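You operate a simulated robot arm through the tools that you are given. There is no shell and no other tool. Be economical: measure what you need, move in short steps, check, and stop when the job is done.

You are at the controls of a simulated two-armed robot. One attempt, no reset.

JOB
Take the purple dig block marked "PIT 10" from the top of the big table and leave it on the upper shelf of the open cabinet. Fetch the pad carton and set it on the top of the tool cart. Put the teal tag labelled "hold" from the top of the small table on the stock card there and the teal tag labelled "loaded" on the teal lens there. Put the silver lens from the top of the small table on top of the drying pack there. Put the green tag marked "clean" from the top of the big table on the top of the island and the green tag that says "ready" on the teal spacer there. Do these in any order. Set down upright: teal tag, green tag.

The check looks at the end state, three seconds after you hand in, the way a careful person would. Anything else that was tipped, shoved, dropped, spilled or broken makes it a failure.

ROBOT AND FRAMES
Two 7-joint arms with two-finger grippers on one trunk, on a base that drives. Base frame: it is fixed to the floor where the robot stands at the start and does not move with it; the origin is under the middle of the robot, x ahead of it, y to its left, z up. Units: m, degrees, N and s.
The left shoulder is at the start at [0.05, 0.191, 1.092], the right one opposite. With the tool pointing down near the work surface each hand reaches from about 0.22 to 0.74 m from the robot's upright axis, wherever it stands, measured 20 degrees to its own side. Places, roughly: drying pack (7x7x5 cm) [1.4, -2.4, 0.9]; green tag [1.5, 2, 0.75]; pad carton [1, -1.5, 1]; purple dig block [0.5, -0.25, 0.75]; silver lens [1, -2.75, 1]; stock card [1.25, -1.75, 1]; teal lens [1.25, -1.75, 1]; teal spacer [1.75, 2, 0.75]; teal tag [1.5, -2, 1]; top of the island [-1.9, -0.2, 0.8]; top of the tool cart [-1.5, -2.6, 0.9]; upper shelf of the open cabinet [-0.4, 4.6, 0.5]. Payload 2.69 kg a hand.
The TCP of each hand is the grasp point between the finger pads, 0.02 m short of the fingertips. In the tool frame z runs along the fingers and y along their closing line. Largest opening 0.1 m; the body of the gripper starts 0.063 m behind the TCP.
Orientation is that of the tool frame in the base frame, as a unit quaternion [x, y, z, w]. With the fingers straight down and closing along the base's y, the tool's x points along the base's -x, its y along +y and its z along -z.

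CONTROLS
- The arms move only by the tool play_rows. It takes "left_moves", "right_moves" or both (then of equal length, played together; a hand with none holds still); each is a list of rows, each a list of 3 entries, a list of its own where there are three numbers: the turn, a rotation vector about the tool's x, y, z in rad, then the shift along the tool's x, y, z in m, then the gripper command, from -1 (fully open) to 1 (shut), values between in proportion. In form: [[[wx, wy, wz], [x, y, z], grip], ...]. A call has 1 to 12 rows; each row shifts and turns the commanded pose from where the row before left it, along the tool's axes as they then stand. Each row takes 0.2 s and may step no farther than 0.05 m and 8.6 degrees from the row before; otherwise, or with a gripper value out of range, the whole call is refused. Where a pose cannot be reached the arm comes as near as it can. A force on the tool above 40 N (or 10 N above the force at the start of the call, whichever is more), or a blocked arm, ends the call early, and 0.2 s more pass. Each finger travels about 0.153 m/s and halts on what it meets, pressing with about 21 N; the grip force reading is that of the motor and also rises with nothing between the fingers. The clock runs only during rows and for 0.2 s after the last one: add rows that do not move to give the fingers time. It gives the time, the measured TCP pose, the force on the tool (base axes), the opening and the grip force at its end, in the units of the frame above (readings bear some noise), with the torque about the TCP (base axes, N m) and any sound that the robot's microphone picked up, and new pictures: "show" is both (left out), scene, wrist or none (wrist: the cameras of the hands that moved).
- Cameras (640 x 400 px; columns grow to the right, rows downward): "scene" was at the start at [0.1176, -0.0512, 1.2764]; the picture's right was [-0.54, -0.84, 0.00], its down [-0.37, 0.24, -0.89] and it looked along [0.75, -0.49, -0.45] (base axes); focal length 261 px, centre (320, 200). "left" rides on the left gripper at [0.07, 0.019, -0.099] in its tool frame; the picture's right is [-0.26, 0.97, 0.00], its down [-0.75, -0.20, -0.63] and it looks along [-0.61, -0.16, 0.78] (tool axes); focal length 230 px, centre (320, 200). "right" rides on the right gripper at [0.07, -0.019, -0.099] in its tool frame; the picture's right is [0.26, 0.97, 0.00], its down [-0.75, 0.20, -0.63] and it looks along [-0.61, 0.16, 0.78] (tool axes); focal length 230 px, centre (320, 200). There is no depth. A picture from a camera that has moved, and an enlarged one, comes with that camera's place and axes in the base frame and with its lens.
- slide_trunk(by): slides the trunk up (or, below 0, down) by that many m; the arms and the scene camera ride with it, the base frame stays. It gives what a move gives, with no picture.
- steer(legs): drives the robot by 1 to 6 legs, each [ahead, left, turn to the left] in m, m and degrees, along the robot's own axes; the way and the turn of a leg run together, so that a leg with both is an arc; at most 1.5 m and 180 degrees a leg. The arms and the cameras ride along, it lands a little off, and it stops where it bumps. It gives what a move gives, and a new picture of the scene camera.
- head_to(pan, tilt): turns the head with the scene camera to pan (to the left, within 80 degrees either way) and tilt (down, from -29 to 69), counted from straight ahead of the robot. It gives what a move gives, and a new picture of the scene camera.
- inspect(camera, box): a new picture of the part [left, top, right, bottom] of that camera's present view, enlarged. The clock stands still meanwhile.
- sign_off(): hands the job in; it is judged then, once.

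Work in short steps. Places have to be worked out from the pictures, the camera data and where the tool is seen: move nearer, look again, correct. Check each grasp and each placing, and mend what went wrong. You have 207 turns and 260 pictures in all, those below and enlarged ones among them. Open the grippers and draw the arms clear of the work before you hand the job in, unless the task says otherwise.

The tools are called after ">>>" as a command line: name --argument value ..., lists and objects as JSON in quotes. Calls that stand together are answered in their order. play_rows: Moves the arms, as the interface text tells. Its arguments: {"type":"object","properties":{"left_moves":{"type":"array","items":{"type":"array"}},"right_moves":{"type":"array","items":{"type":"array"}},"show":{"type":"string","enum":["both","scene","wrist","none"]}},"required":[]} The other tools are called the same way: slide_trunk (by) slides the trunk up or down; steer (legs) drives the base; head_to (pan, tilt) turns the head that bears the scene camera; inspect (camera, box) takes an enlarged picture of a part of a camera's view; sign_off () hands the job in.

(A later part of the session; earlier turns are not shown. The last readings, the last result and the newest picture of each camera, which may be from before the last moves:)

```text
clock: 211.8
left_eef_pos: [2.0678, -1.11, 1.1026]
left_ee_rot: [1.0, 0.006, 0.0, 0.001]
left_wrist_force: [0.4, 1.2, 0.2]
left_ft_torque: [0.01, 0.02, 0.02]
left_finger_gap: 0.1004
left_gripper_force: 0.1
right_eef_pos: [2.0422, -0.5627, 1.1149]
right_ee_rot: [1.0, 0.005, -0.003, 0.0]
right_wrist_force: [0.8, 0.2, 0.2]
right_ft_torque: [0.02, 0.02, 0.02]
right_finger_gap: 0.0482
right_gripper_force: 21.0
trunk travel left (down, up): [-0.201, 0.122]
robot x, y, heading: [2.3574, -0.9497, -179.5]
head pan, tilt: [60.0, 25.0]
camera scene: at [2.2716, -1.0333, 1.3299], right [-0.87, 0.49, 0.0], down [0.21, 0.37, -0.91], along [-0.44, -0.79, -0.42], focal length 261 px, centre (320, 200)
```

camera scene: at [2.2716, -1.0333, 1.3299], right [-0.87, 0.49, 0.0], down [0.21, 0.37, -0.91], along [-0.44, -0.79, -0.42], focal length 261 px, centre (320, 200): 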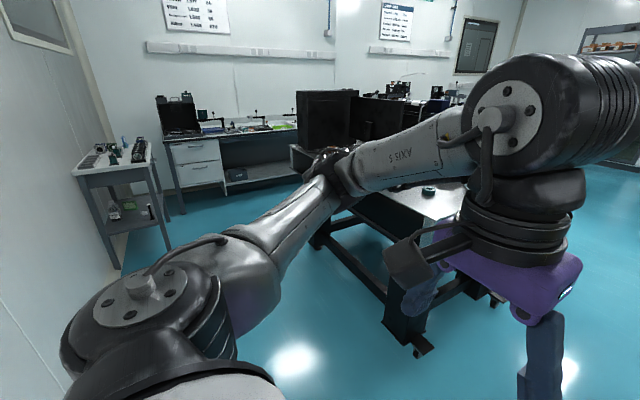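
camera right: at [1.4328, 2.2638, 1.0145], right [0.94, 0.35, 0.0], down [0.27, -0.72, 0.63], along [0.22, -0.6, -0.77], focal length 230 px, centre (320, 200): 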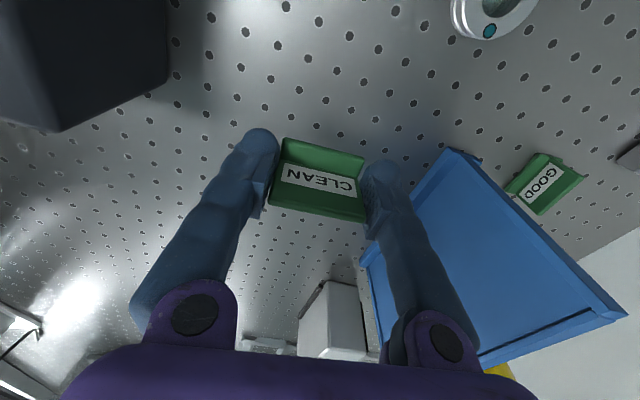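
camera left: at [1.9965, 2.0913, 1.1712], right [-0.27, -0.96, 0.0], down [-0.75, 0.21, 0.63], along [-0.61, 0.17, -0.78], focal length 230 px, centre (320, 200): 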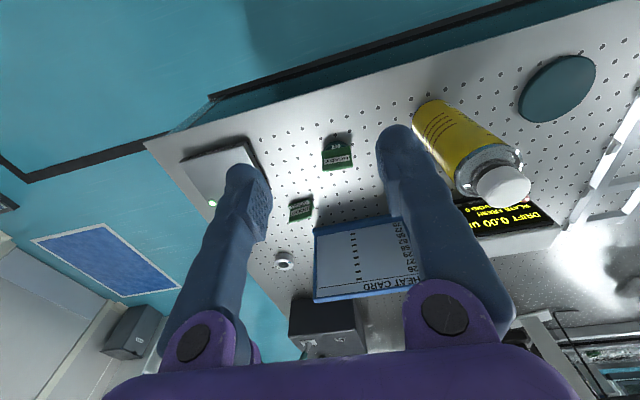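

The small table's wall-side edge is at x ≈ 1.57, spanning y from -1.55 to -2.65. I'll move alongside it, facing -x, with some clearance.

>>> steer --legs '[[0, 0, -0.6], [0, 0.95, 0], [0.25, 0, 0]]'

>>> head_to --pan 0 --tilt 35

>>> head_to --pan 35 --tilt 30

```text
clock: 222.2
left_eef_pos: [1.8137, -2.0539, 1.1025]
left_ee_rot: [1.0, -0.004, 0.0, 0.0]
left_wrist_force: [-0.3, -0.1, -1.3]
left_ft_torque: [0.03, -0.04, -0.01]
left_finger_gap: 0.1001
left_gripper_force: 0.1
right_eef_pos: [1.7986, -1.5057, 1.1146]
right_ee_rot: [1.0, -0.002, -0.003, 0.0]
right_wrist_force: [1.8, -0.1, -1.3]
right_ft_torque: [-0.03, -0.02, -0.02]
right_finger_gap: 0.0485
right_gripper_force: 21.0
trunk travel left (down, up): [-0.201, 0.122]
robot x, y, heading: [2.1072, -1.8977, 179.4]
head pan, tilt: [60.0, 25.0]
camera scene: at [2.0188, -1.9796, 1.3298], right [-0.86, 0.51, 0.0], down [0.21, 0.36, -0.91], along [-0.46, -0.78, -0.42], focal length 261 px, centre (320, 200)
```

scene: 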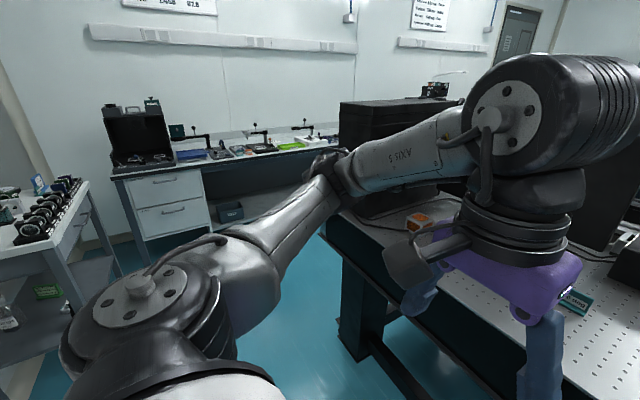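

```text
clock: 223.5
left_eef_pos: [1.8144, -2.0537, 1.1025]
left_ee_rot: [1.0, -0.003, -0.001, 0.0]
left_wrist_force: [-0.7, -0.7, -0.6]
left_ft_torque: [-0.02, 0.03, -0.02]
left_finger_gap: 0.0998
left_gripper_force: 0.1
right_eef_pos: [1.7987, -1.505, 1.1134]
right_ee_rot: [1.0, -0.003, -0.004, 0.0]
right_wrist_force: [-0.8, -0.8, -0.4]
right_ft_torque: [-0.02, -0.01, -0.01]
right_finger_gap: 0.0485
right_gripper_force: 21.1
trunk travel left (down, up): [-0.201, 0.122]
robot x, y, heading: [2.1046, -1.9008, 179.8]
head pan, tilt: [0.0, 35.0]
camera scene: at [1.978, -1.8996, 1.3141], right [0.01, 1.0, 0.0], down [0.57, 0.0, -0.82], along [-0.82, 0.0, -0.57], focal length 261 px, centre (320, 200)
```

scene: 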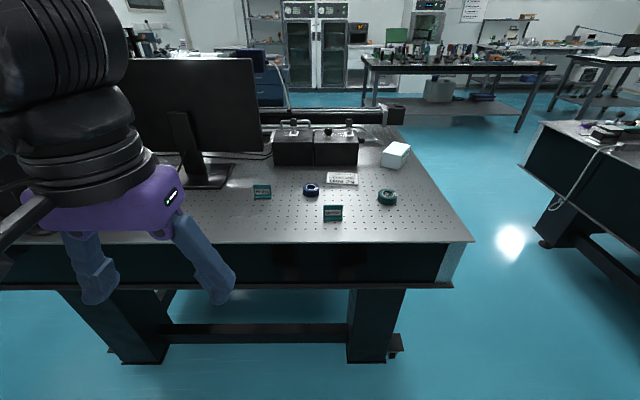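

```text
clock: 224.5
left_eef_pos: [1.8157, -2.0535, 1.1022]
left_ee_rot: [1.0, -0.002, 0.0, 0.0]
left_wrist_force: [0.3, -0.3, -0.6]
left_ft_torque: [0.04, 0.05, 0.03]
left_finger_gap: 0.1
left_gripper_force: 0.1
right_eef_pos: [1.7992, -1.5068, 1.1137]
right_ee_rot: [1.0, -0.003, -0.003, 0.001]
right_wrist_force: [-0.7, -0.8, -0.8]
right_ft_torque: [0.01, 0.01, 0.01]
right_finger_gap: 0.0482
right_gripper_force: 21.0
trunk travel left (down, up): [-0.201, 0.122]
robot x, y, heading: [2.1038, -1.8995, 179.6]
head pan, tilt: [35.0, 30.0]
camera scene: at [1.9917, -1.9514, 1.3219], right [-0.57, 0.82, 0.0], down [0.41, 0.28, -0.87], along [-0.71, -0.49, -0.5], focal length 261 px, centre (320, 200)
```

scene: 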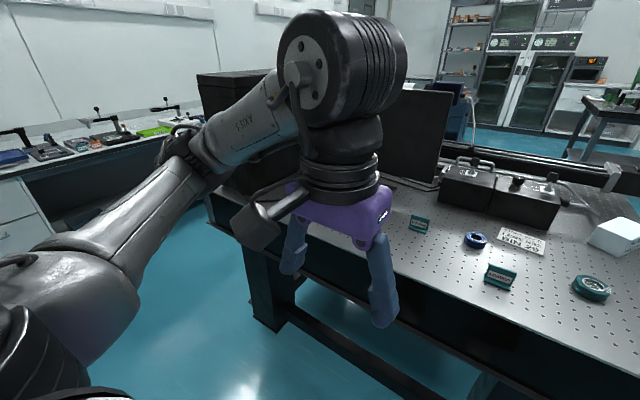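

Teal tags, the stock card, the teal lens and the white carton are all here. I'll aim the head straight and zoom in.

>>> head_to --pan -5 --tilt 40

>>> inspect --camera "scene" --box '[220, 100, 420, 225]'

```text
clock: 225.5
left_eef_pos: [1.8144, -2.0526, 1.101]
left_ee_rot: [1.0, -0.002, -0.001, 0.0]
left_wrist_force: [0.3, 0.4, 0.0]
left_ft_torque: [0.0, 0.02, -0.04]
left_finger_gap: 0.0998
left_gripper_force: 0.0
right_eef_pos: [1.7984, -1.5056, 1.1142]
right_ee_rot: [1.0, -0.002, -0.003, 0.0]
right_wrist_force: [-0.6, -0.2, 0.2]
right_ft_torque: [0.05, 0.0, 0.0]
right_finger_gap: 0.0485
right_gripper_force: 21.0
trunk travel left (down, up): [-0.201, 0.122]
robot x, y, heading: [2.1042, -1.8983, 179.4]
head pan, tilt: [-5.0, 40.0]
camera scene: at [1.9815, -1.8922, 1.3066], right [0.09, 1.0, 0.0], down [0.64, -0.06, -0.77], along [-0.76, 0.07, -0.64], focal length 261 px, centre (320, 200)
```

scene: 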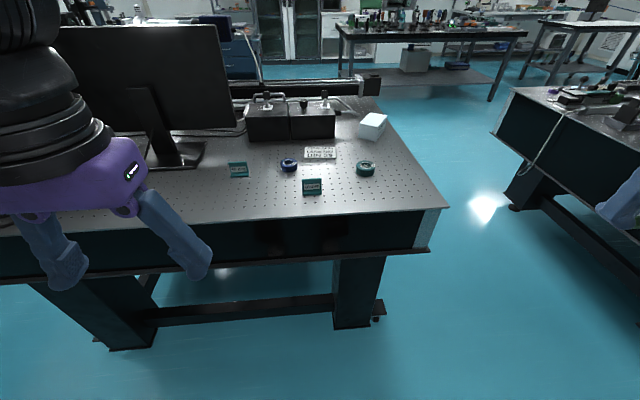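

```text
3.20 times, centred on (320, 162) of scene
camera zoom: at [1.9815, -1.8922, 1.3066], right [0.09, 1.0, 0.0], down [0.64, -0.06, -0.77], along [-0.76, 0.07, -0.64], focal length 835 px, centre (320, 320)
```

zoom: 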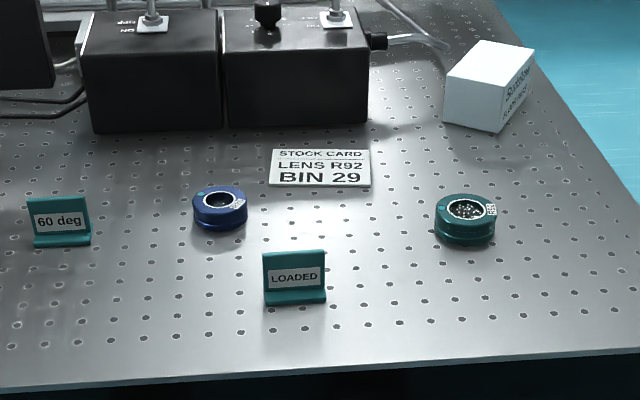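

The tag here reads LOADED, the other "60 deg"; HOLD must be further along. I'll zoom on the white box and then slide left to see behind the monitor.

>>> inspect --camera "scene" --box '[340, 100, 404, 150]'

>>> steer --legs '[[0, 0.7, 0]]'

>>> head_to --pan 0 --tilt 38

```text
8.00 times, centred on (372, 125) of scene
camera zoom: at [1.9815, -1.8922, 1.3066], right [0.09, 1.0, 0.0], down [0.64, -0.06, -0.77], along [-0.76, 0.07, -0.64], focal length 2087 px, centre (-96, 800)
```

zoom: 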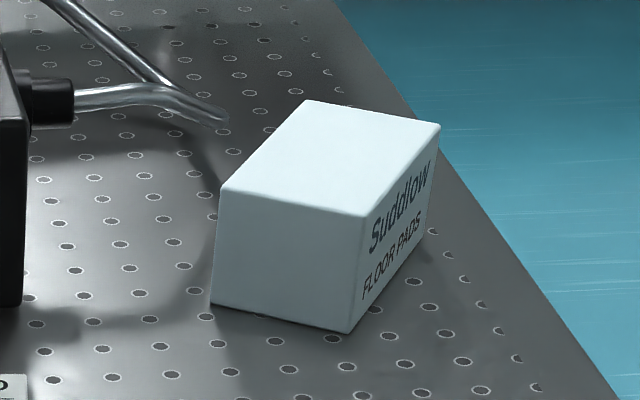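

```text
clock: 232.2
left_eef_pos: [1.8093, -2.7662, 1.1016]
left_ee_rot: [1.0, -0.003, 0.0, 0.0]
left_wrist_force: [-0.5, 0.2, 0.8]
left_ft_torque: [-0.01, -0.01, 0.0]
left_finger_gap: 0.1001
left_gripper_force: 0.1
right_eef_pos: [1.7932, -2.2208, 1.1133]
right_ee_rot: [1.0, -0.002, -0.004, 0.0]
right_wrist_force: [0.0, 0.0, -0.2]
right_ft_torque: [-0.02, -0.02, 0.01]
right_finger_gap: 0.0482
right_gripper_force: 21.2
trunk travel left (down, up): [-0.201, 0.122]
robot x, y, heading: [2.1003, -2.6122, 179.7]
head pan, tilt: [-5.0, 40.0]
camera scene: at [1.9771, -2.6065, 1.3065], right [0.09, 1.0, 0.0], down [0.64, -0.06, -0.77], along [-0.76, 0.07, -0.64], focal length 261 px, centre (320, 200)
```

scene: 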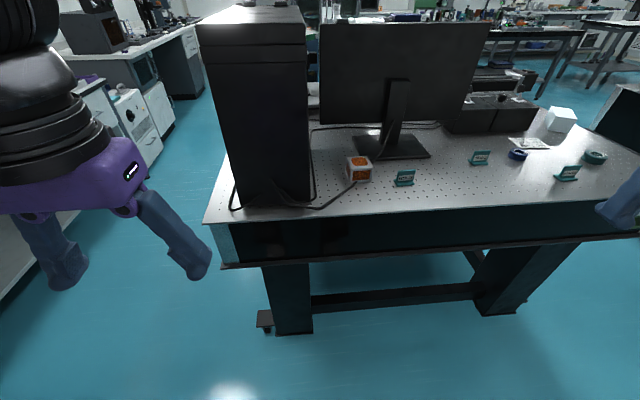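

```text
clock: 232.9
left_eef_pos: [1.8107, -2.7669, 1.1032]
left_ee_rot: [1.0, -0.003, -0.001, 0.0]
left_wrist_force: [0.3, 0.6, 0.2]
left_ft_torque: [0.03, -0.01, 0.0]
left_finger_gap: 0.0999
left_gripper_force: 0.1
right_eef_pos: [1.794, -2.2201, 1.1142]
right_ee_rot: [1.0, -0.002, -0.004, 0.0]
right_wrist_force: [-0.7, 0.8, 0.4]
right_ft_torque: [0.02, 0.0, -0.03]
right_finger_gap: 0.0486
right_gripper_force: 21.2
trunk travel left (down, up): [-0.201, 0.122]
robot x, y, heading: [2.1024, -2.6129, 179.8]
head pan, tilt: [0.0, 38.0]
camera scene: at [1.9754, -2.6137, 1.3095], right [0.01, 1.0, 0.0], down [0.62, 0.0, -0.79], along [-0.79, 0.01, -0.62], focal length 261 px, centre (320, 200)
```

scene: 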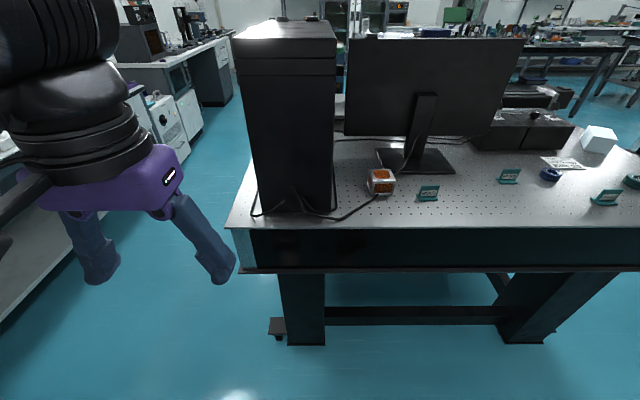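

The white box is "FLOOR PADS", which is the pad carton. I'll zoom in on the third teal tag and the orange-topped cube.

>>> inspect --camera "scene" --box '[350, 150, 478, 230]'

>>> inspect --camera "scene" --box '[470, 110, 640, 220]'

```text
5.00 times, centred on (414, 190) of scene
camera zoom: at [1.9754, -2.6137, 1.3095], right [0.01, 1.0, 0.0], down [0.62, 0.0, -0.79], along [-0.79, 0.01, -0.62], focal length 1304 px, centre (-150, 250)
```

zoom: 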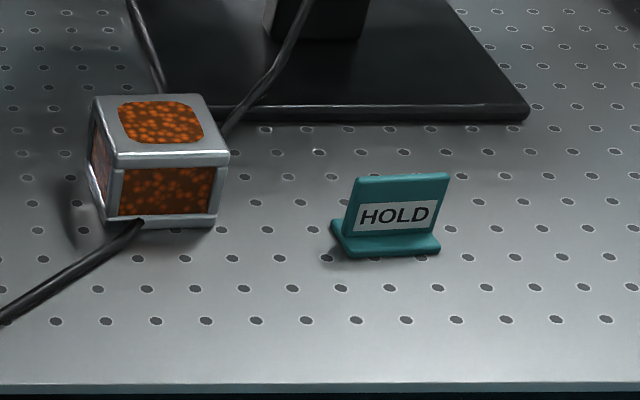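

```text
3.64 times, centred on (555, 165) of scene
camera zoom: at [1.9754, -2.6137, 1.3095], right [0.01, 1.0, 0.0], down [0.62, 0.0, -0.79], along [-0.79, 0.01, -0.62], focal length 949 px, centre (-534, 327)
```

zoom: 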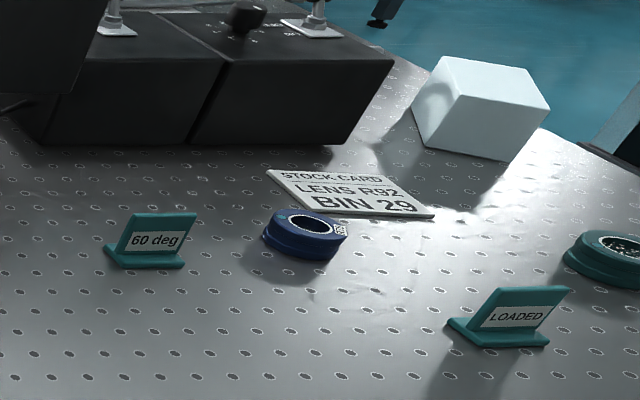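

The table top works out to z ≈ 0.88. HOLD is at about (1.435, -2.32), LOADED at (1.45, -1.864), the teal lens at (1.375, -1.705), the stock card at (1.237, -1.823), and the drying pack at (1.38, -2.44). I'll check how far the robot's own base protrudes, to know how close I can get.

>>> head_to --pan 0 --tilt 69

```text
clock: 233.9
left_eef_pos: [1.8095, -2.7667, 1.1019]
left_ee_rot: [1.0, -0.003, -0.001, 0.0]
left_wrist_force: [-0.5, 0.0, -0.2]
left_ft_torque: [0.01, 0.02, 0.02]
left_finger_gap: 0.1002
left_gripper_force: 0.1
right_eef_pos: [1.7938, -2.2196, 1.1129]
right_ee_rot: [1.0, -0.002, -0.004, 0.0]
right_wrist_force: [0.3, 0.5, 1.0]
right_ft_torque: [-0.02, 0.0, -0.04]
right_finger_gap: 0.0483
right_gripper_force: 21.6
trunk travel left (down, up): [-0.201, 0.122]
robot x, y, heading: [2.0998, -2.6154, 179.5]
head pan, tilt: [0.0, 68.8]
camera scene: at [2.0058, -2.614, 1.2705], right [0.01, 1.0, 0.0], down [0.93, -0.01, -0.36], along [-0.36, 0.0, -0.93], focal length 261 px, centre (320, 200)
```

scene: 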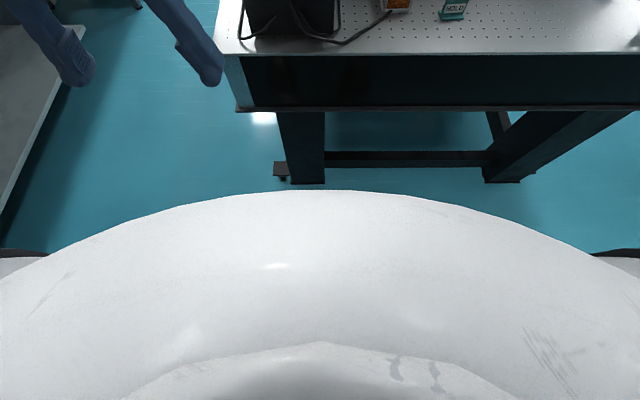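

That view shows only the chest shell. I'll shift to stand in front of HOLD at a moderate distance.

>>> steer --legs '[[0, -0.45, 0], [0.12, 0, 0]]'

>>> head_to --pan 0 --tilt 45

```text
clock: 239.1
left_eef_pos: [1.6921, -2.3255, 1.1013]
left_ee_rot: [1.0, -0.003, 0.0, -0.001]
left_wrist_force: [-0.8, -0.8, 0.1]
left_ft_torque: [0.0, -0.02, -0.01]
left_finger_gap: 0.1
left_gripper_force: 0.1
right_eef_pos: [1.6765, -1.7792, 1.1136]
right_ee_rot: [1.0, -0.003, -0.004, -0.001]
right_wrist_force: [-0.4, 0.0, 0.6]
right_ft_torque: [0.01, -0.07, 0.01]
right_finger_gap: 0.0482
right_gripper_force: 21.4
trunk travel left (down, up): [-0.201, 0.122]
robot x, y, heading: [1.9864, -2.1714, 179.4]
head pan, tilt: [0.0, 68.8]
camera scene: at [1.888, -2.1732, 1.2703], right [0.01, 1.0, 0.0], down [0.93, -0.01, -0.36], along [-0.36, 0.0, -0.93], focal length 261 px, centre (320, 200)
```

scene: 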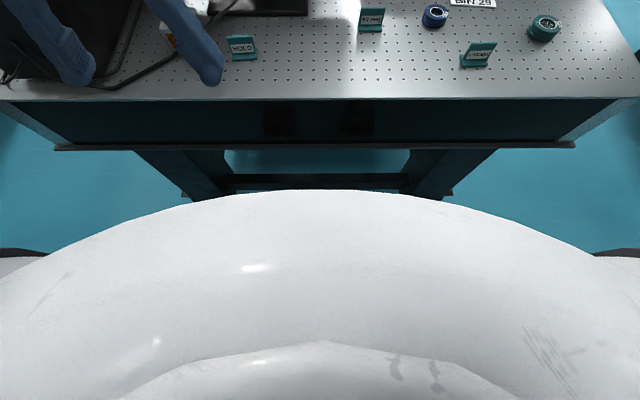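

```text
clock: 240.0
left_eef_pos: [1.6945, -2.3265, 1.1015]
left_ee_rot: [1.0, -0.002, -0.001, 0.001]
left_wrist_force: [-0.1, -0.1, 0.4]
left_ft_torque: [0.01, 0.01, 0.01]
left_finger_gap: 0.1002
left_gripper_force: 0.1
right_eef_pos: [1.6771, -1.7787, 1.1135]
right_ee_rot: [1.0, -0.004, -0.004, 0.0]
right_wrist_force: [0.6, 0.1, -0.3]
right_ft_torque: [-0.01, 0.02, -0.01]
right_finger_gap: 0.0483
right_gripper_force: 20.9
trunk travel left (down, up): [-0.201, 0.122]
robot x, y, heading: [1.9836, -2.1712, 179.6]
head pan, tilt: [0.0, 45.0]
camera scene: at [1.8635, -2.1731, 1.2992], right [0.01, 1.0, 0.0], down [0.71, 0.0, -0.71], along [-0.71, 0.0, -0.71], focal length 261 px, centre (320, 200)
```

scene: 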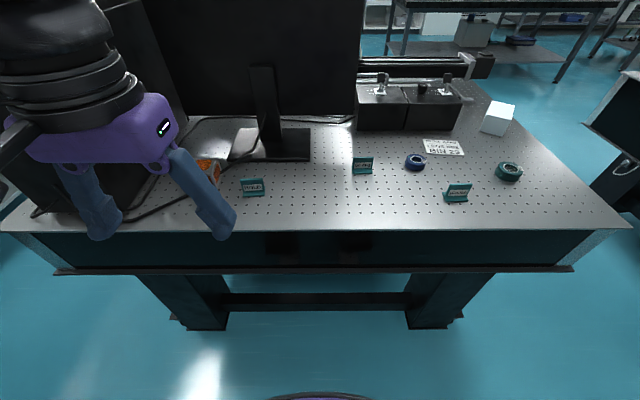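

HOLD's base front is at about (1.426, -2.328). I'm moving the left hand above it.

>>> play_rows --left_moves '[[[0, 0, 0], [-0.042, 0, 0.015], -1], [[0, 0, 0], [-0.042, 0, 0.015], -1], [[0, 0, 0], [-0.042, 0, 0.015], -1], [[0, 0, 0], [-0.042, 0, 0.015], -0.5], [[0, 0, 0], [-0.042, 0, 0.015], -0.5], [[0, 0, 0], [-0.042, 0, 0.015], -0.5], [[0, 0, 0], [0, 0, 0], -0.5]]' --show "wrist"

```text
clock: 241.6
left_eef_pos: [1.4416, -2.3242, 1.0127]
left_ee_rot: [1.0, -0.002, -0.001, 0.0]
left_wrist_force: [0.4, -1.4, -0.3]
left_ft_torque: [0.0, 0.04, -0.02]
left_finger_gap: 0.0751
left_gripper_force: 0.1
right_eef_pos: [1.678, -1.7781, 1.1154]
right_ee_rot: [1.0, -0.003, -0.004, -0.001]
right_wrist_force: [-0.6, -0.3, -0.5]
right_ft_torque: [0.0, 0.0, -0.01]
right_finger_gap: 0.0486
right_gripper_force: 20.9
trunk travel left (down, up): [-0.201, 0.122]
robot x, y, heading: [1.9834, -2.1767, 179.6]
head pan, tilt: [0.0, 45.0]
camera left: at [1.5114, -2.3417, 1.1125], right [-0.26, -0.96, 0.0], down [-0.75, 0.2, 0.63], along [-0.61, 0.17, -0.78], focal length 230 px, centre (320, 200)
```

left: 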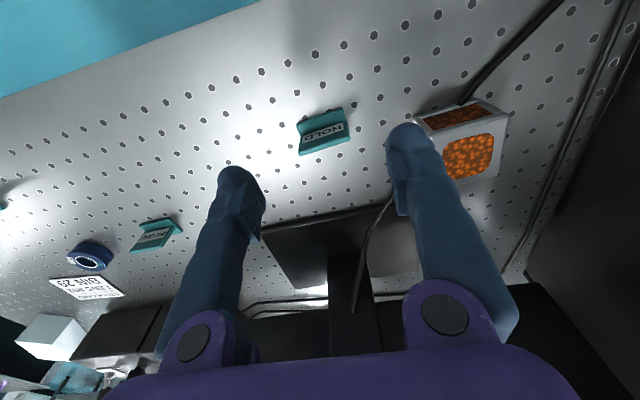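

HOLD is centred laterally and about 2 cm further in -x. I'll narrow the opening (the drying pack is near) and descend partway.

>>> play_rows --left_moves '[[[0, 0, 0], [-0.01, 0.002, 0.02], -0.3], [[0, 0, 0], [-0.009, 0.001, 0.025], -0.3], [[0, 0, 0], [0, 0, 0.02], -0.3], [[0, 0, 0], [0, 0, 0], -0.3]]' --show "wrist"

```text
clock: 242.6
left_eef_pos: [1.4214, -2.3273, 0.9483]
left_ee_rot: [1.0, -0.002, -0.001, 0.0]
left_wrist_force: [0.2, 0.2, 0.2]
left_ft_torque: [0.01, 0.03, -0.01]
left_finger_gap: 0.0651
left_gripper_force: 0.0
right_eef_pos: [1.6773, -1.7791, 1.1131]
right_ee_rot: [1.0, -0.004, -0.003, 0.0]
right_wrist_force: [0.1, -0.2, -0.5]
right_ft_torque: [0.0, -0.02, 0.02]
right_finger_gap: 0.0485
right_gripper_force: 20.9
trunk travel left (down, up): [-0.201, 0.122]
robot x, y, heading: [1.9829, -2.1723, 179.4]
head pan, tilt: [0.0, 45.0]
camera left: at [1.4925, -2.3451, 1.0474], right [-0.26, -0.96, 0.0], down [-0.75, 0.2, 0.63], along [-0.61, 0.17, -0.78], focal length 230 px, centre (320, 200)
```

left: 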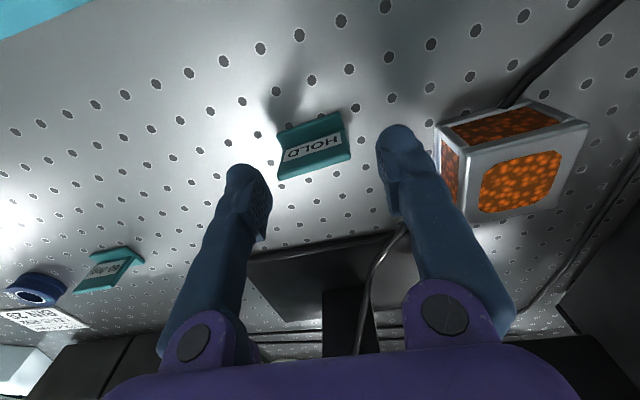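

Good alignment; shift 4 mm and descend to grasp height, then close.

>>> play_rows --left_moves '[[[0, 0, 0], [0.002, -0.004, 0.012], -0.3], [[0, 0, 0], [0, 0, 0.012], -0.3], [[0, 0, 0], [0, 0, 0.01], -0.3], [[0, 0, 0], [0, 0, 0], -0.3]]' --show "wrist"

```text
clock: 243.6
left_eef_pos: [1.4226, -2.3241, 0.9148]
left_ee_rot: [1.0, -0.003, 0.0, 0.001]
left_wrist_force: [-0.3, -0.4, 0.5]
left_ft_torque: [-0.01, -0.02, -0.03]
left_finger_gap: 0.0652
left_gripper_force: 0.0
right_eef_pos: [1.678, -1.7787, 1.1135]
right_ee_rot: [1.0, -0.002, -0.003, 0.001]
right_wrist_force: [0.1, -0.3, -1.0]
right_ft_torque: [-0.01, -0.01, 0.01]
right_finger_gap: 0.0484
right_gripper_force: 20.6
trunk travel left (down, up): [-0.201, 0.122]
robot x, y, heading: [1.983, -2.1725, 179.6]
head pan, tilt: [0.0, 45.0]
camera left: at [1.4937, -2.3411, 1.0138], right [-0.26, -0.96, 0.0], down [-0.75, 0.2, 0.63], along [-0.61, 0.17, -0.78], focal length 230 px, centre (320, 200)
```

left: 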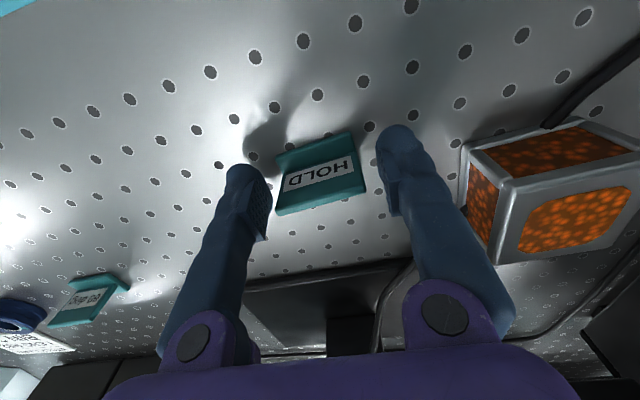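

Down 3 mm more, close, and lift.

>>> play_rows --left_moves '[[[0, 0, 0], [0, 0, 0.003], -0.3], [[0, 0, 0], [0, 0, 0], 0.3], [[0, 0, 0], [0, 0, 0], 1], [[0, 0, 0], [0, 0, 0], 1], [[0, 0, 0], [0, 0, 0], 1], [[0, 0, 0], [0, 0, -0.02], 1], [[0, 0, 0], [0, 0, -0.03], 1], [[0, 0, 0], [0.02, 0, -0.04], 1], [[0, 0, 0], [0.03, 0, -0.04], 1], [[0, 0, 0], [0.04, 0, -0.03], 1], [[0, 0, 0], [0, 0, 0], 1]]' --show "wrist"

```text
clock: 246.0
left_eef_pos: [1.5123, -2.3256, 1.0706]
left_ee_rot: [1.0, -0.003, -0.001, 0.0]
left_wrist_force: [-0.4, 0.5, 0.8]
left_ft_torque: [-0.02, 0.01, 0.05]
left_finger_gap: 0.0483
left_gripper_force: 21.0
right_eef_pos: [1.6767, -1.7788, 1.1126]
right_ee_rot: [1.0, -0.004, -0.003, 0.0]
right_wrist_force: [-0.6, 0.0, -1.1]
right_ft_torque: [0.02, 0.0, -0.02]
right_finger_gap: 0.0484
right_gripper_force: 21.5
trunk travel left (down, up): [-0.201, 0.122]
robot x, y, heading: [1.9868, -2.1693, 179.5]
head pan, tilt: [0.0, 45.0]
camera left: at [1.5824, -2.3423, 1.1704], right [-0.26, -0.96, 0.0], down [-0.75, 0.2, 0.63], along [-0.61, 0.17, -0.78], focal length 230 px, centre (320, 200)
```

left: 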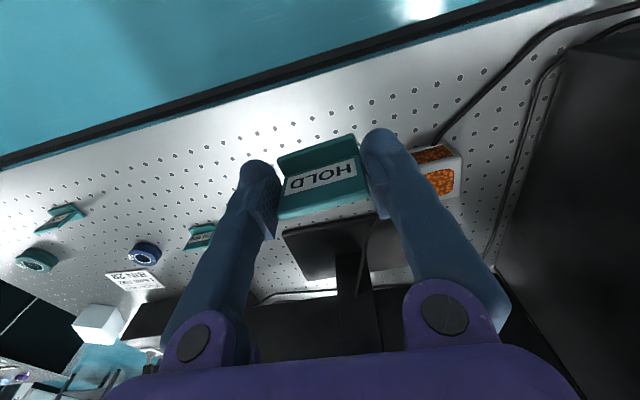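

HOLD is held. I'll shift the robot to face the stock card.

>>> steer --legs '[[0, -0.5, 0], [0.06, 0, 0]]'

>>> inspect --camera "scene" --box '[200, 80, 440, 230]'

```text
clock: 251.5
left_eef_pos: [1.4544, -1.8216, 1.0696]
left_ee_rot: [1.0, 0.001, -0.002, -0.001]
left_wrist_force: [-0.2, 1.3, 0.0]
left_ft_torque: [0.04, -0.03, -0.02]
left_finger_gap: 0.048
left_gripper_force: 21.1
right_eef_pos: [1.6172, -1.2759, 1.1143]
right_ee_rot: [1.0, 0.0, -0.003, 0.0]
right_wrist_force: [0.1, -0.7, 0.0]
right_ft_torque: [0.03, -0.03, 0.01]
right_finger_gap: 0.0487
right_gripper_force: 20.6
trunk travel left (down, up): [-0.201, 0.122]
robot x, y, heading: [1.9253, -1.6677, -180.0]
head pan, tilt: [0.0, 45.0]
camera scene: at [1.8044, -1.6682, 1.2991], right [0.0, 1.0, 0.0], down [0.71, 0.0, -0.71], along [-0.71, 0.0, -0.71], focal length 261 px, centre (320, 200)
```

scene: 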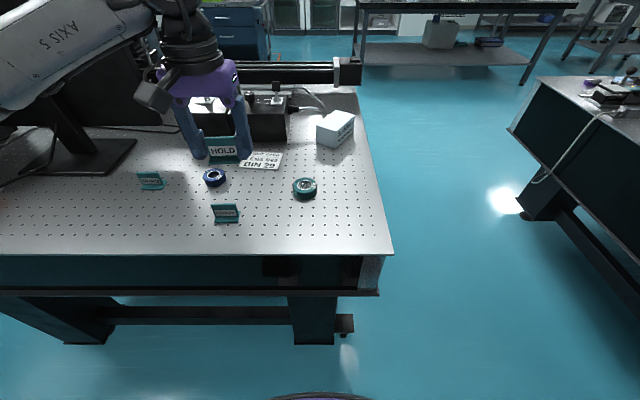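

```text
2.67 times, centred on (320, 155) of scene
camera zoom: at [1.8044, -1.6682, 1.2991], right [0.0, 1.0, 0.0], down [0.71, 0.0, -0.71], along [-0.71, 0.0, -0.71], focal length 696 px, centre (320, 320)
```

zoom: 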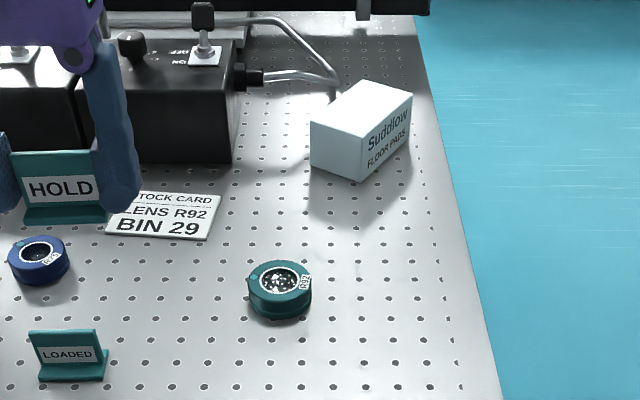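

Card centre is at (1.237, -1.823), and the devices behind it begin at x = 1.14. I'll advance the hand over the card.

>>> play_rows --left_moves '[[[0, 0, 0], [-0.035, 0, 0.005], 1], [[0, 0, 0], [-0.035, 0, 0.005], 1], [[0, 0, 0], [-0.035, 0, 0.005], 1], [[0, 0, 0], [-0.035, 0, 0.005], 1], [[0, 0, 0], [-0.035, 0, 0.01], 1], [[0, 0, 0], [-0.034, 0, 0.01], 1], [[0, 0, 0], [0, 0, 0.02], 1], [[0, 0, 0], [0, 0, 0], 1], [[0, 0, 0], [0, 0, 0], 1]]' --show "both"

```text
clock: 253.5
left_eef_pos: [1.2469, -1.8207, 1.0112]
left_ee_rot: [1.0, 0.0, -0.001, 0.0]
left_wrist_force: [0.4, 0.0, -0.6]
left_ft_torque: [0.0, 0.02, 0.03]
left_finger_gap: 0.0484
left_gripper_force: 21.2
right_eef_pos: [1.6172, -1.2751, 1.1142]
right_ee_rot: [1.0, 0.0, -0.003, -0.001]
right_wrist_force: [-0.5, -0.5, -0.2]
right_ft_torque: [0.05, -0.01, 0.04]
right_finger_gap: 0.0485
right_gripper_force: 20.8
trunk travel left (down, up): [-0.201, 0.122]
robot x, y, heading: [1.9257, -1.6644, -180.0]
head pan, tilt: [0.0, 45.0]
camera scene: at [1.8054, -1.6685, 1.2993], right [0.0, 1.0, 0.0], down [0.71, 0.0, -0.71], along [-0.71, 0.0, -0.71], focal length 261 px, centre (320, 200)
camera left: at [1.3177, -1.839, 1.1109], right [-0.26, -0.97, 0.0], down [-0.75, 0.2, 0.63], along [-0.61, 0.16, -0.78], focal length 230 px, centre (320, 200)
```

scene: 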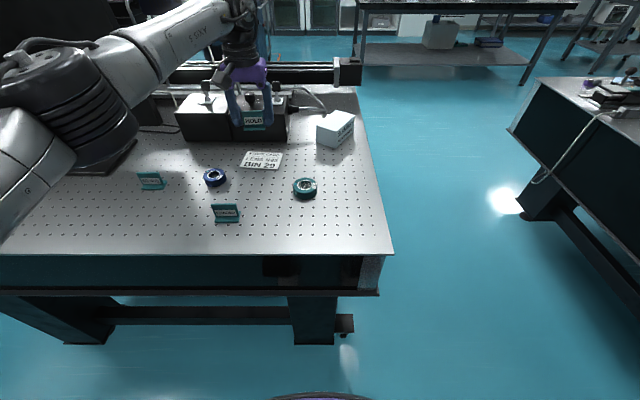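
left: 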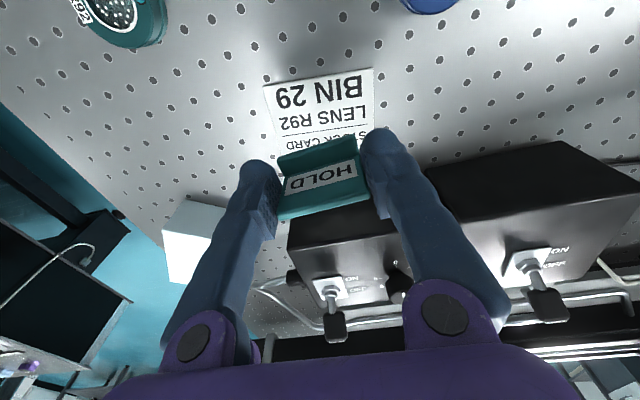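

Centred over the card. Lowering towards it.

>>> play_rows --left_moves '[[[0, 0, 0], [0, 0.001, 0.03], 1], [[0, 0, 0], [0, 0.001, 0.03], 1], [[0, 0, 0], [0, 0, 0.025], 1], [[0, 0, 0], [0, 0, 0.005], 1], [[0, 0, 0], [0, 0, 0], 1]]' --show "wrist"

```text
clock: 254.7
left_eef_pos: [1.2467, -1.8246, 0.9214]
left_ee_rot: [1.0, 0.001, -0.001, 0.001]
left_wrist_force: [-0.5, -0.6, -0.6]
left_ft_torque: [0.02, -0.02, 0.0]
left_finger_gap: 0.0481
left_gripper_force: 20.7
right_eef_pos: [1.6171, -1.2747, 1.1148]
right_ee_rot: [1.0, 0.001, -0.004, -0.001]
right_wrist_force: [-0.1, -0.1, 0.6]
right_ft_torque: [0.02, 0.03, 0.01]
right_finger_gap: 0.0481
right_gripper_force: 21.4
trunk travel left (down, up): [-0.201, 0.122]
robot x, y, heading: [1.9228, -1.6655, -180.0]
head pan, tilt: [0.0, 45.0]
camera left: at [1.3167, -1.8422, 1.0213], right [-0.26, -0.97, 0.0], down [-0.75, 0.2, 0.63], along [-0.61, 0.16, -0.78], focal length 230 px, centre (320, 200)
```

left: 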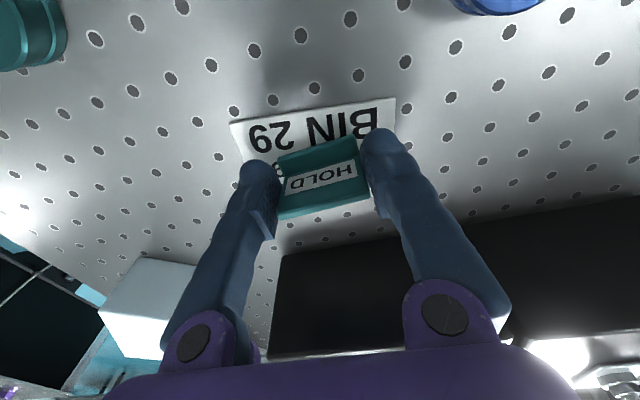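

>>> play_rows --left_moves '[[[0, 0, 0], [0, 0, 0.003], 1], [[0, 0, 0], [0, 0, 0.002], 1], [[0, 0, 0], [0, 0, 0], 1]]' --show "none"

```text
clock: 255.5
left_eef_pos: [1.2455, -1.8239, 0.9164]
left_ee_rot: [1.0, 0.002, -0.001, 0.0]
left_wrist_force: [0.2, -0.4, 0.4]
left_ft_torque: [-0.01, -0.06, -0.01]
left_finger_gap: 0.0483
left_gripper_force: 20.6
right_eef_pos: [1.6169, -1.2758, 1.1155]
right_ee_rot: [1.0, 0.0, -0.003, 0.0]
right_wrist_force: [-0.5, -0.1, 0.1]
right_ft_torque: [0.0, 0.01, 0.01]
right_finger_gap: 0.0483
right_gripper_force: 21.2
trunk travel left (down, up): [-0.201, 0.122]
robot x, y, heading: [1.9256, -1.6668, -179.8]
head pan, tilt: [0.0, 45.0]
```

Not in contact yet, so I'll keep lowering a little.

>>> play_rows --left_moves '[[[0, 0, 0], [0, 0, 0.002], 1], [[0, 0, 0], [0, 0, 0.002], 1], [[0, 0, 0], [0, 0, 0], 1]]' --show "none"

```text
clock: 256.3
left_eef_pos: [1.2449, -1.8253, 0.9142]
left_ee_rot: [1.0, 0.001, -0.003, 0.0]
left_wrist_force: [-2.3, -1.4, 8.8]
left_ft_torque: [0.04, 0.09, 0.02]
left_finger_gap: 0.0485
left_gripper_force: 20.5
right_eef_pos: [1.6172, -1.2763, 1.1136]
right_ee_rot: [1.0, 0.0, -0.005, 0.001]
right_wrist_force: [0.3, 0.4, -0.9]
right_ft_torque: [0.01, -0.02, -0.02]
right_finger_gap: 0.0484
right_gripper_force: 20.5
trunk travel left (down, up): [-0.201, 0.122]
robot x, y, heading: [1.9238, -1.6668, -179.8]
head pan, tilt: [0.0, 45.0]
```

Contact. I'll release and rise straight up, then retract.

>>> play_rows --left_moves '[[[0, 0, 0], [0, 0, -0.001], 1], [[0, 0, 0], [0, 0, 0], 0.0], [[0, 0, 0], [0, 0, 0], -0.3], [[0, 0, 0], [0, 0, 0], -0.3], [[0, 0, 0], [0, 0, -0.02], -0.3], [[0, 0, 0], [0, 0, -0.03], -0.3], [[0, 0, 0], [0, 0, -0.04], -0.3], [[0, 0, 0], [0, 0, -0.04], -0.3], [[0, 0, 0], [0.04, 0, -0.01], -0.3], [[0, 0, 0], [0.045, 0, 0], -0.3], [[0, 0, 0], [0.045, 0, 0], -0.5], [[0, 0, 0], [0.045, 0, 0], -0.5]]' --show "wrist"

>>> inspect --camera "scene" --box '[180, 120, 340, 230]'

```text
clock: 258.9
left_eef_pos: [1.4244, -1.8245, 1.0534]
left_ee_rot: [1.0, 0.002, -0.001, 0.0]
left_wrist_force: [0.8, -0.1, -0.1]
left_ft_torque: [-0.02, 0.06, 0.02]
left_finger_gap: 0.0749
left_gripper_force: 0.1
right_eef_pos: [1.6172, -1.2757, 1.1153]
right_ee_rot: [1.0, 0.001, -0.004, 0.0]
right_wrist_force: [0.2, -0.8, -0.3]
right_ft_torque: [-0.05, -0.01, -0.04]
right_finger_gap: 0.0481
right_gripper_force: 20.9
trunk travel left (down, up): [-0.201, 0.122]
robot x, y, heading: [1.9305, -1.668, -180.0]
head pan, tilt: [0.0, 45.0]
camera left: at [1.4947, -1.841, 1.1531], right [-0.25, -0.97, 0.0], down [-0.75, 0.2, 0.63], along [-0.61, 0.16, -0.78], focal length 230 px, centre (320, 200)
```

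left: 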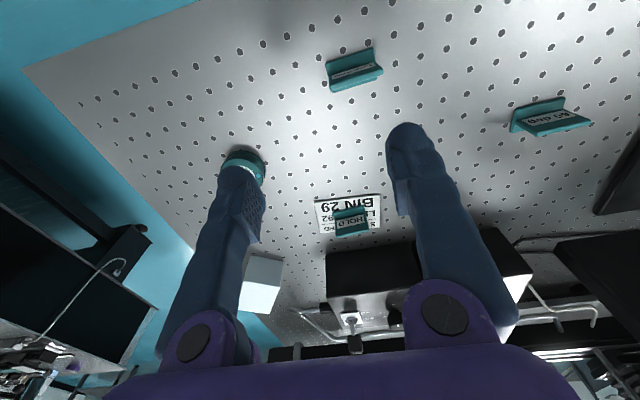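

```text
3.64 times, centred on (260, 175) of scene
camera zoom: at [1.8061, -1.6683, 1.2994], right [0.0, 1.0, 0.0], down [0.71, 0.0, -0.71], along [-0.71, 0.0, -0.71], focal length 949 px, centre (538, 291)
```

zoom: 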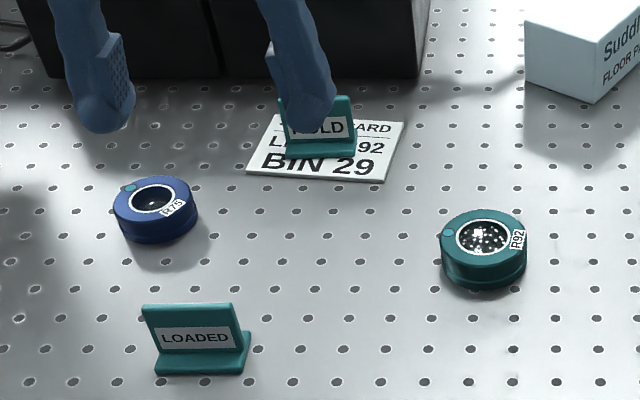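

HOLD stands on the stock card. Now LOADED at about (1.439, -1.862): I'll move above it and lower partway.

>>> play_rows --left_moves '[[[0, 0, 0], [0.014, 0.037, 0], -0.3], [[0, 0, 0], [0, 0, 0.035], -0.3], [[0, 0, 0], [0, 0, 0.035], -0.3], [[0, 0, 0], [0, 0, 0.03], -0.3], [[0, 0, 0], [0, 0, 0], -0.3]]' --show "wrist"

```text
clock: 260.1
left_eef_pos: [1.4364, -1.8584, 0.9511]
left_ee_rot: [1.0, 0.0, 0.0, -0.001]
left_wrist_force: [-0.1, -0.5, 0.1]
left_ft_torque: [0.01, 0.0, 0.01]
left_finger_gap: 0.0649
left_gripper_force: 0.0
right_eef_pos: [1.6172, -1.2745, 1.1157]
right_ee_rot: [1.0, 0.0, -0.004, 0.0]
right_wrist_force: [0.3, 0.5, -0.2]
right_ft_torque: [0.0, 0.01, 0.04]
right_finger_gap: 0.0482
right_gripper_force: 20.6
trunk travel left (down, up): [-0.201, 0.122]
robot x, y, heading: [1.9292, -1.6619, -180.1]
head pan, tilt: [0.0, 45.0]
camera left: at [1.5064, -1.8761, 1.0521], right [-0.26, -0.97, 0.0], down [-0.75, 0.2, 0.63], along [-0.61, 0.16, -0.78], focal length 230 px, centre (320, 200)
```

left: 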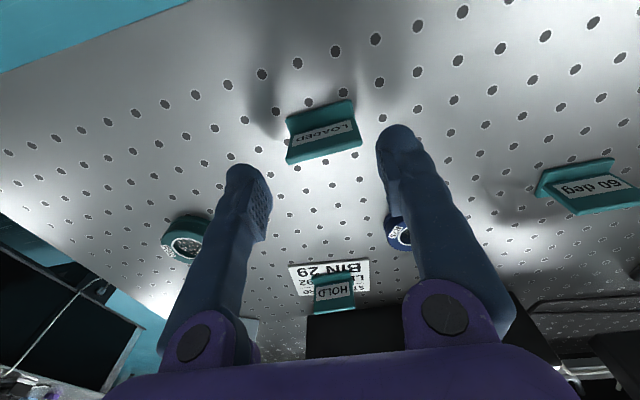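

Shift 7 mm, descend and check.

>>> play_rows --left_moves '[[[0, 0, 0], [0.007, 0.005, 0.015], -0.3], [[0, 0, 0], [0, 0, 0.014], -0.3], [[0, 0, 0], [0, 0, 0.01], -0.3], [[0, 0, 0], [0, 0, 0], -0.3]]' --show "wrist"

```text
clock: 261.1
left_eef_pos: [1.4424, -1.8641, 0.9127]
left_ee_rot: [1.0, 0.001, -0.001, 0.0]
left_wrist_force: [-0.8, -0.3, -0.3]
left_ft_torque: [-0.01, -0.02, 0.01]
left_finger_gap: 0.0651
left_gripper_force: 0.0
right_eef_pos: [1.6168, -1.276, 1.1155]
right_ee_rot: [1.0, 0.0, -0.004, 0.0]
right_wrist_force: [0.4, -0.3, 0.2]
right_ft_torque: [-0.01, 0.0, 0.01]
right_finger_gap: 0.0483
right_gripper_force: 21.1
trunk travel left (down, up): [-0.201, 0.122]
robot x, y, heading: [1.9247, -1.665, -180.1]
head pan, tilt: [0.0, 45.0]
camera left: at [1.5119, -1.8822, 1.0133], right [-0.26, -0.97, 0.0], down [-0.75, 0.2, 0.63], along [-0.61, 0.16, -0.78], focal length 230 px, centre (320, 200)
```

left: 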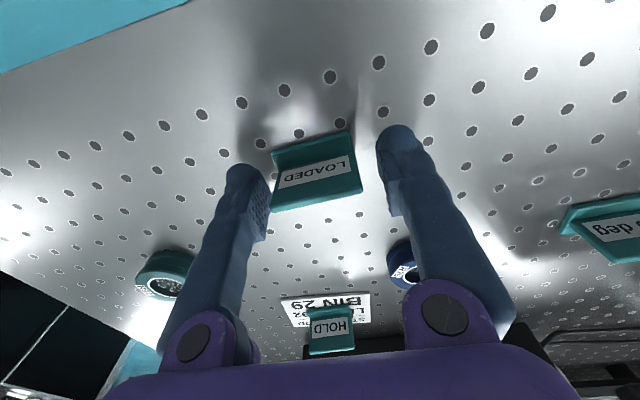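

Good placement. Close and lift.

>>> play_rows --left_moves '[[[0, 0, 0], [0.002, -0.001, 0.001], -0.3], [[0, 0, 0], [0, 0, 0], 0.3], [[0, 0, 0], [0, 0, 0], 1], [[0, 0, 0], [0, 0, 0], 1], [[0, 0, 0], [0, 0, 0], 1], [[0, 0, 0], [0, 0, -0.02], 1], [[0, 0, 0], [0, 0, -0.03], 1], [[0, 0, 0], [0, 0, -0.04], 1], [[0, 0, 0], [0, 0, -0.03], 1], [[0, 0, 0], [0, 0, 0], 1]]' --show "wrist"

>>> inspect --camera "scene" --box '[270, 150, 350, 220]'

```text
clock: 263.3
left_eef_pos: [1.4444, -1.8629, 1.0338]
left_ee_rot: [1.0, 0.0, -0.001, 0.0]
left_wrist_force: [-0.5, 0.0, -0.2]
left_ft_torque: [0.01, 0.0, 0.03]
left_finger_gap: 0.0484
left_gripper_force: 21.9
right_eef_pos: [1.6162, -1.2767, 1.114]
right_ee_rot: [1.0, 0.001, -0.004, 0.0]
right_wrist_force: [0.3, 0.2, 0.3]
right_ft_torque: [-0.01, -0.03, 0.02]
right_finger_gap: 0.0485
right_gripper_force: 21.3
trunk travel left (down, up): [-0.201, 0.122]
robot x, y, heading: [1.9251, -1.6663, -180.0]
head pan, tilt: [0.0, 45.0]
camera left: at [1.5148, -1.8811, 1.1329], right [-0.26, -0.97, 0.0], down [-0.75, 0.2, 0.63], along [-0.61, 0.16, -0.78], focal length 230 px, centre (320, 200)
```

left: 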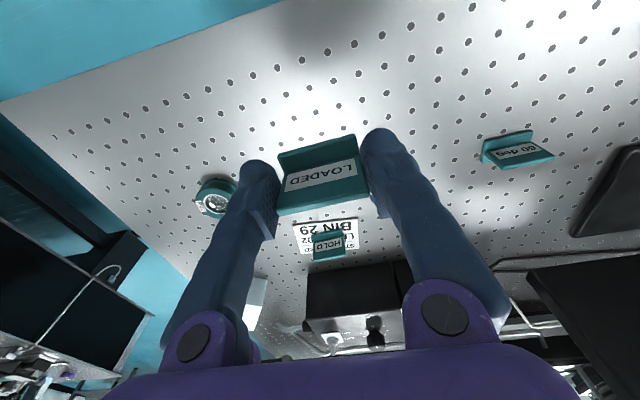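

```text
5.71 times, centred on (310, 185) of scene
camera zoom: at [1.8054, -1.6684, 1.2993], right [0.0, 1.0, 0.0], down [0.71, 0.0, -0.71], along [-0.71, 0.0, -0.71], focal length 1491 px, centre (377, 286)
```

zoom: 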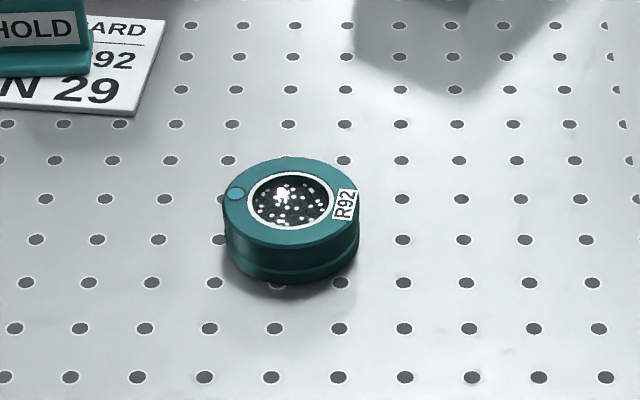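

LOADED is held. The teal lens is at about (1.3625, -1.7025), with its top near 0.903. I'm moving over it.

>>> play_rows --left_moves '[[[0, 0, 0], [-0.016, -0.032, 0], 1], [[0, 0, 0], [-0.016, -0.032, 0], 1], [[0, 0, 0], [-0.016, -0.032, 0.005], 1], [[0, 0, 0], [-0.016, -0.032, 0.01], 1], [[0, 0, 0], [-0.016, -0.033, 0.015], 1], [[0, 0, 0], [0, 0, 0.02], 1], [[0, 0, 0], [0, 0, 0], 1], [[0, 0, 0], [0, 0, 0], 1]]' --show "wrist"

>>> inspect --camera "scene" --box '[260, 130, 360, 210]'

```text
clock: 265.1
left_eef_pos: [1.3641, -1.7041, 0.9826]
left_ee_rot: [1.0, 0.002, -0.001, 0.0]
left_wrist_force: [-0.2, -0.1, -0.2]
left_ft_torque: [-0.01, -0.01, -0.01]
left_finger_gap: 0.0484
left_gripper_force: 21.3
right_eef_pos: [1.6167, -1.2751, 1.1141]
right_ee_rot: [1.0, 0.001, -0.003, -0.001]
right_wrist_force: [0.1, -0.2, -0.3]
right_ft_torque: [0.01, 0.0, -0.03]
right_finger_gap: 0.0485
right_gripper_force: 20.7
trunk travel left (down, up): [-0.201, 0.122]
robot x, y, heading: [1.9265, -1.664, -180.1]
head pan, tilt: [0.0, 45.0]
camera left: at [1.4339, -1.7207, 1.0829], right [-0.26, -0.97, 0.0], down [-0.75, 0.2, 0.63], along [-0.61, 0.16, -0.78], focal length 230 px, centre (320, 200)
```

left: 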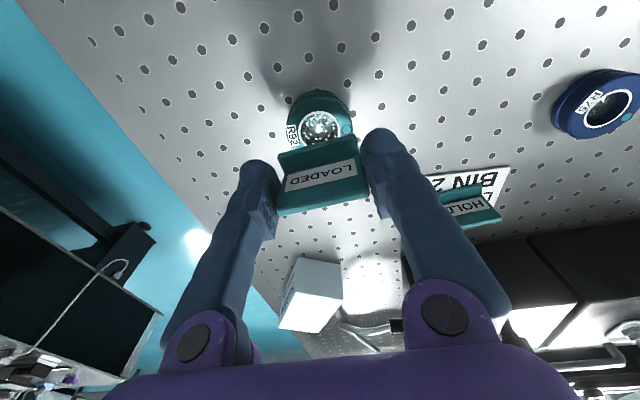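

```text
5.00 times, centred on (310, 170) of scene
camera zoom: at [1.8054, -1.6684, 1.2993], right [0.0, 1.0, 0.0], down [0.71, 0.0, -0.71], along [-0.71, 0.0, -0.71], focal length 1304 px, centre (370, 350)
```

zoom: 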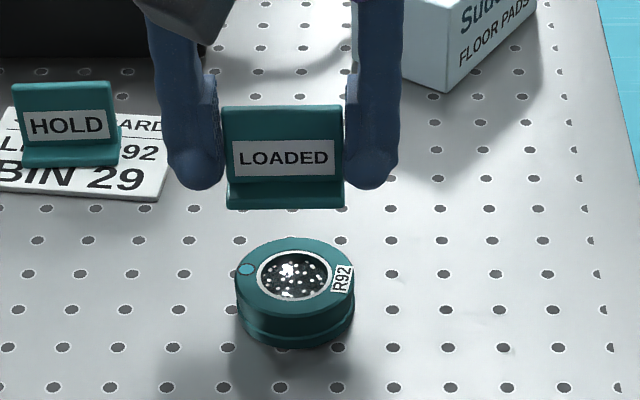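

Aligned to within a few millimetres. Lowering to the lens.

>>> play_rows --left_moves '[[[0, 0, 0], [0.004, -0.001, 0.02], 1], [[0, 0, 0], [0, 0, 0.015], 1], [[0, 0, 0], [0, 0, 0.005], 1], [[0, 0, 0], [0, 0, 0.002], 1], [[0, 0, 0], [0, 0, 0], 1]]' --show "none"

>>> inspect --camera "scene" --box '[260, 130, 360, 210]'

```text
clock: 266.3
left_eef_pos: [1.3662, -1.7027, 0.9406]
left_ee_rot: [1.0, 0.001, -0.001, -0.001]
left_wrist_force: [0.3, -0.3, -0.2]
left_ft_torque: [0.03, -0.03, 0.0]
left_finger_gap: 0.0483
left_gripper_force: 20.9
right_eef_pos: [1.6166, -1.2755, 1.1144]
right_ee_rot: [1.0, 0.001, -0.003, 0.0]
right_wrist_force: [-0.3, -0.1, 0.2]
right_ft_torque: [0.0, 0.01, 0.01]
right_finger_gap: 0.0483
right_gripper_force: 20.4
trunk travel left (down, up): [-0.201, 0.122]
robot x, y, heading: [1.9284, -1.6668, -180.3]
head pan, tilt: [0.0, 45.0]
```

```text
5.00 times, centred on (310, 170) of scene
camera zoom: at [1.8055, -1.6682, 1.2993], right [0.0, 1.0, 0.0], down [0.71, 0.0, -0.71], along [-0.71, 0.0, -0.71], focal length 1304 px, centre (370, 350)
```

zoom: 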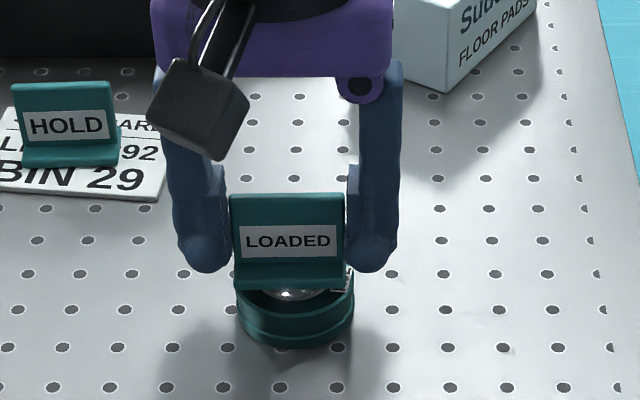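

The tag base is above the lens rim. I'll continue down to contact.

>>> play_rows --left_moves '[[[0, 0, 0], [0, 0, 0.002], 1], [[0, 0, 0], [0, 0, 0.002], 1], [[0, 0, 0], [0, 0, 0], 1]]' --show "none"

```text
clock: 267.1
left_eef_pos: [1.3689, -1.702, 0.9368]
left_ee_rot: [1.0, 0.001, -0.001, 0.0]
left_wrist_force: [0.5, 0.2, 0.5]
left_ft_torque: [-0.02, 0.0, 0.02]
left_finger_gap: 0.0484
left_gripper_force: 21.0
right_eef_pos: [1.6161, -1.2764, 1.1143]
right_ee_rot: [1.0, 0.0, -0.004, 0.0]
right_wrist_force: [0.1, 0.2, 0.4]
right_ft_torque: [-0.06, -0.01, 0.0]
right_finger_gap: 0.0483
right_gripper_force: 20.8
trunk travel left (down, up): [-0.201, 0.122]
robot x, y, heading: [1.9252, -1.6678, -180.1]
head pan, tilt: [0.0, 45.0]
```

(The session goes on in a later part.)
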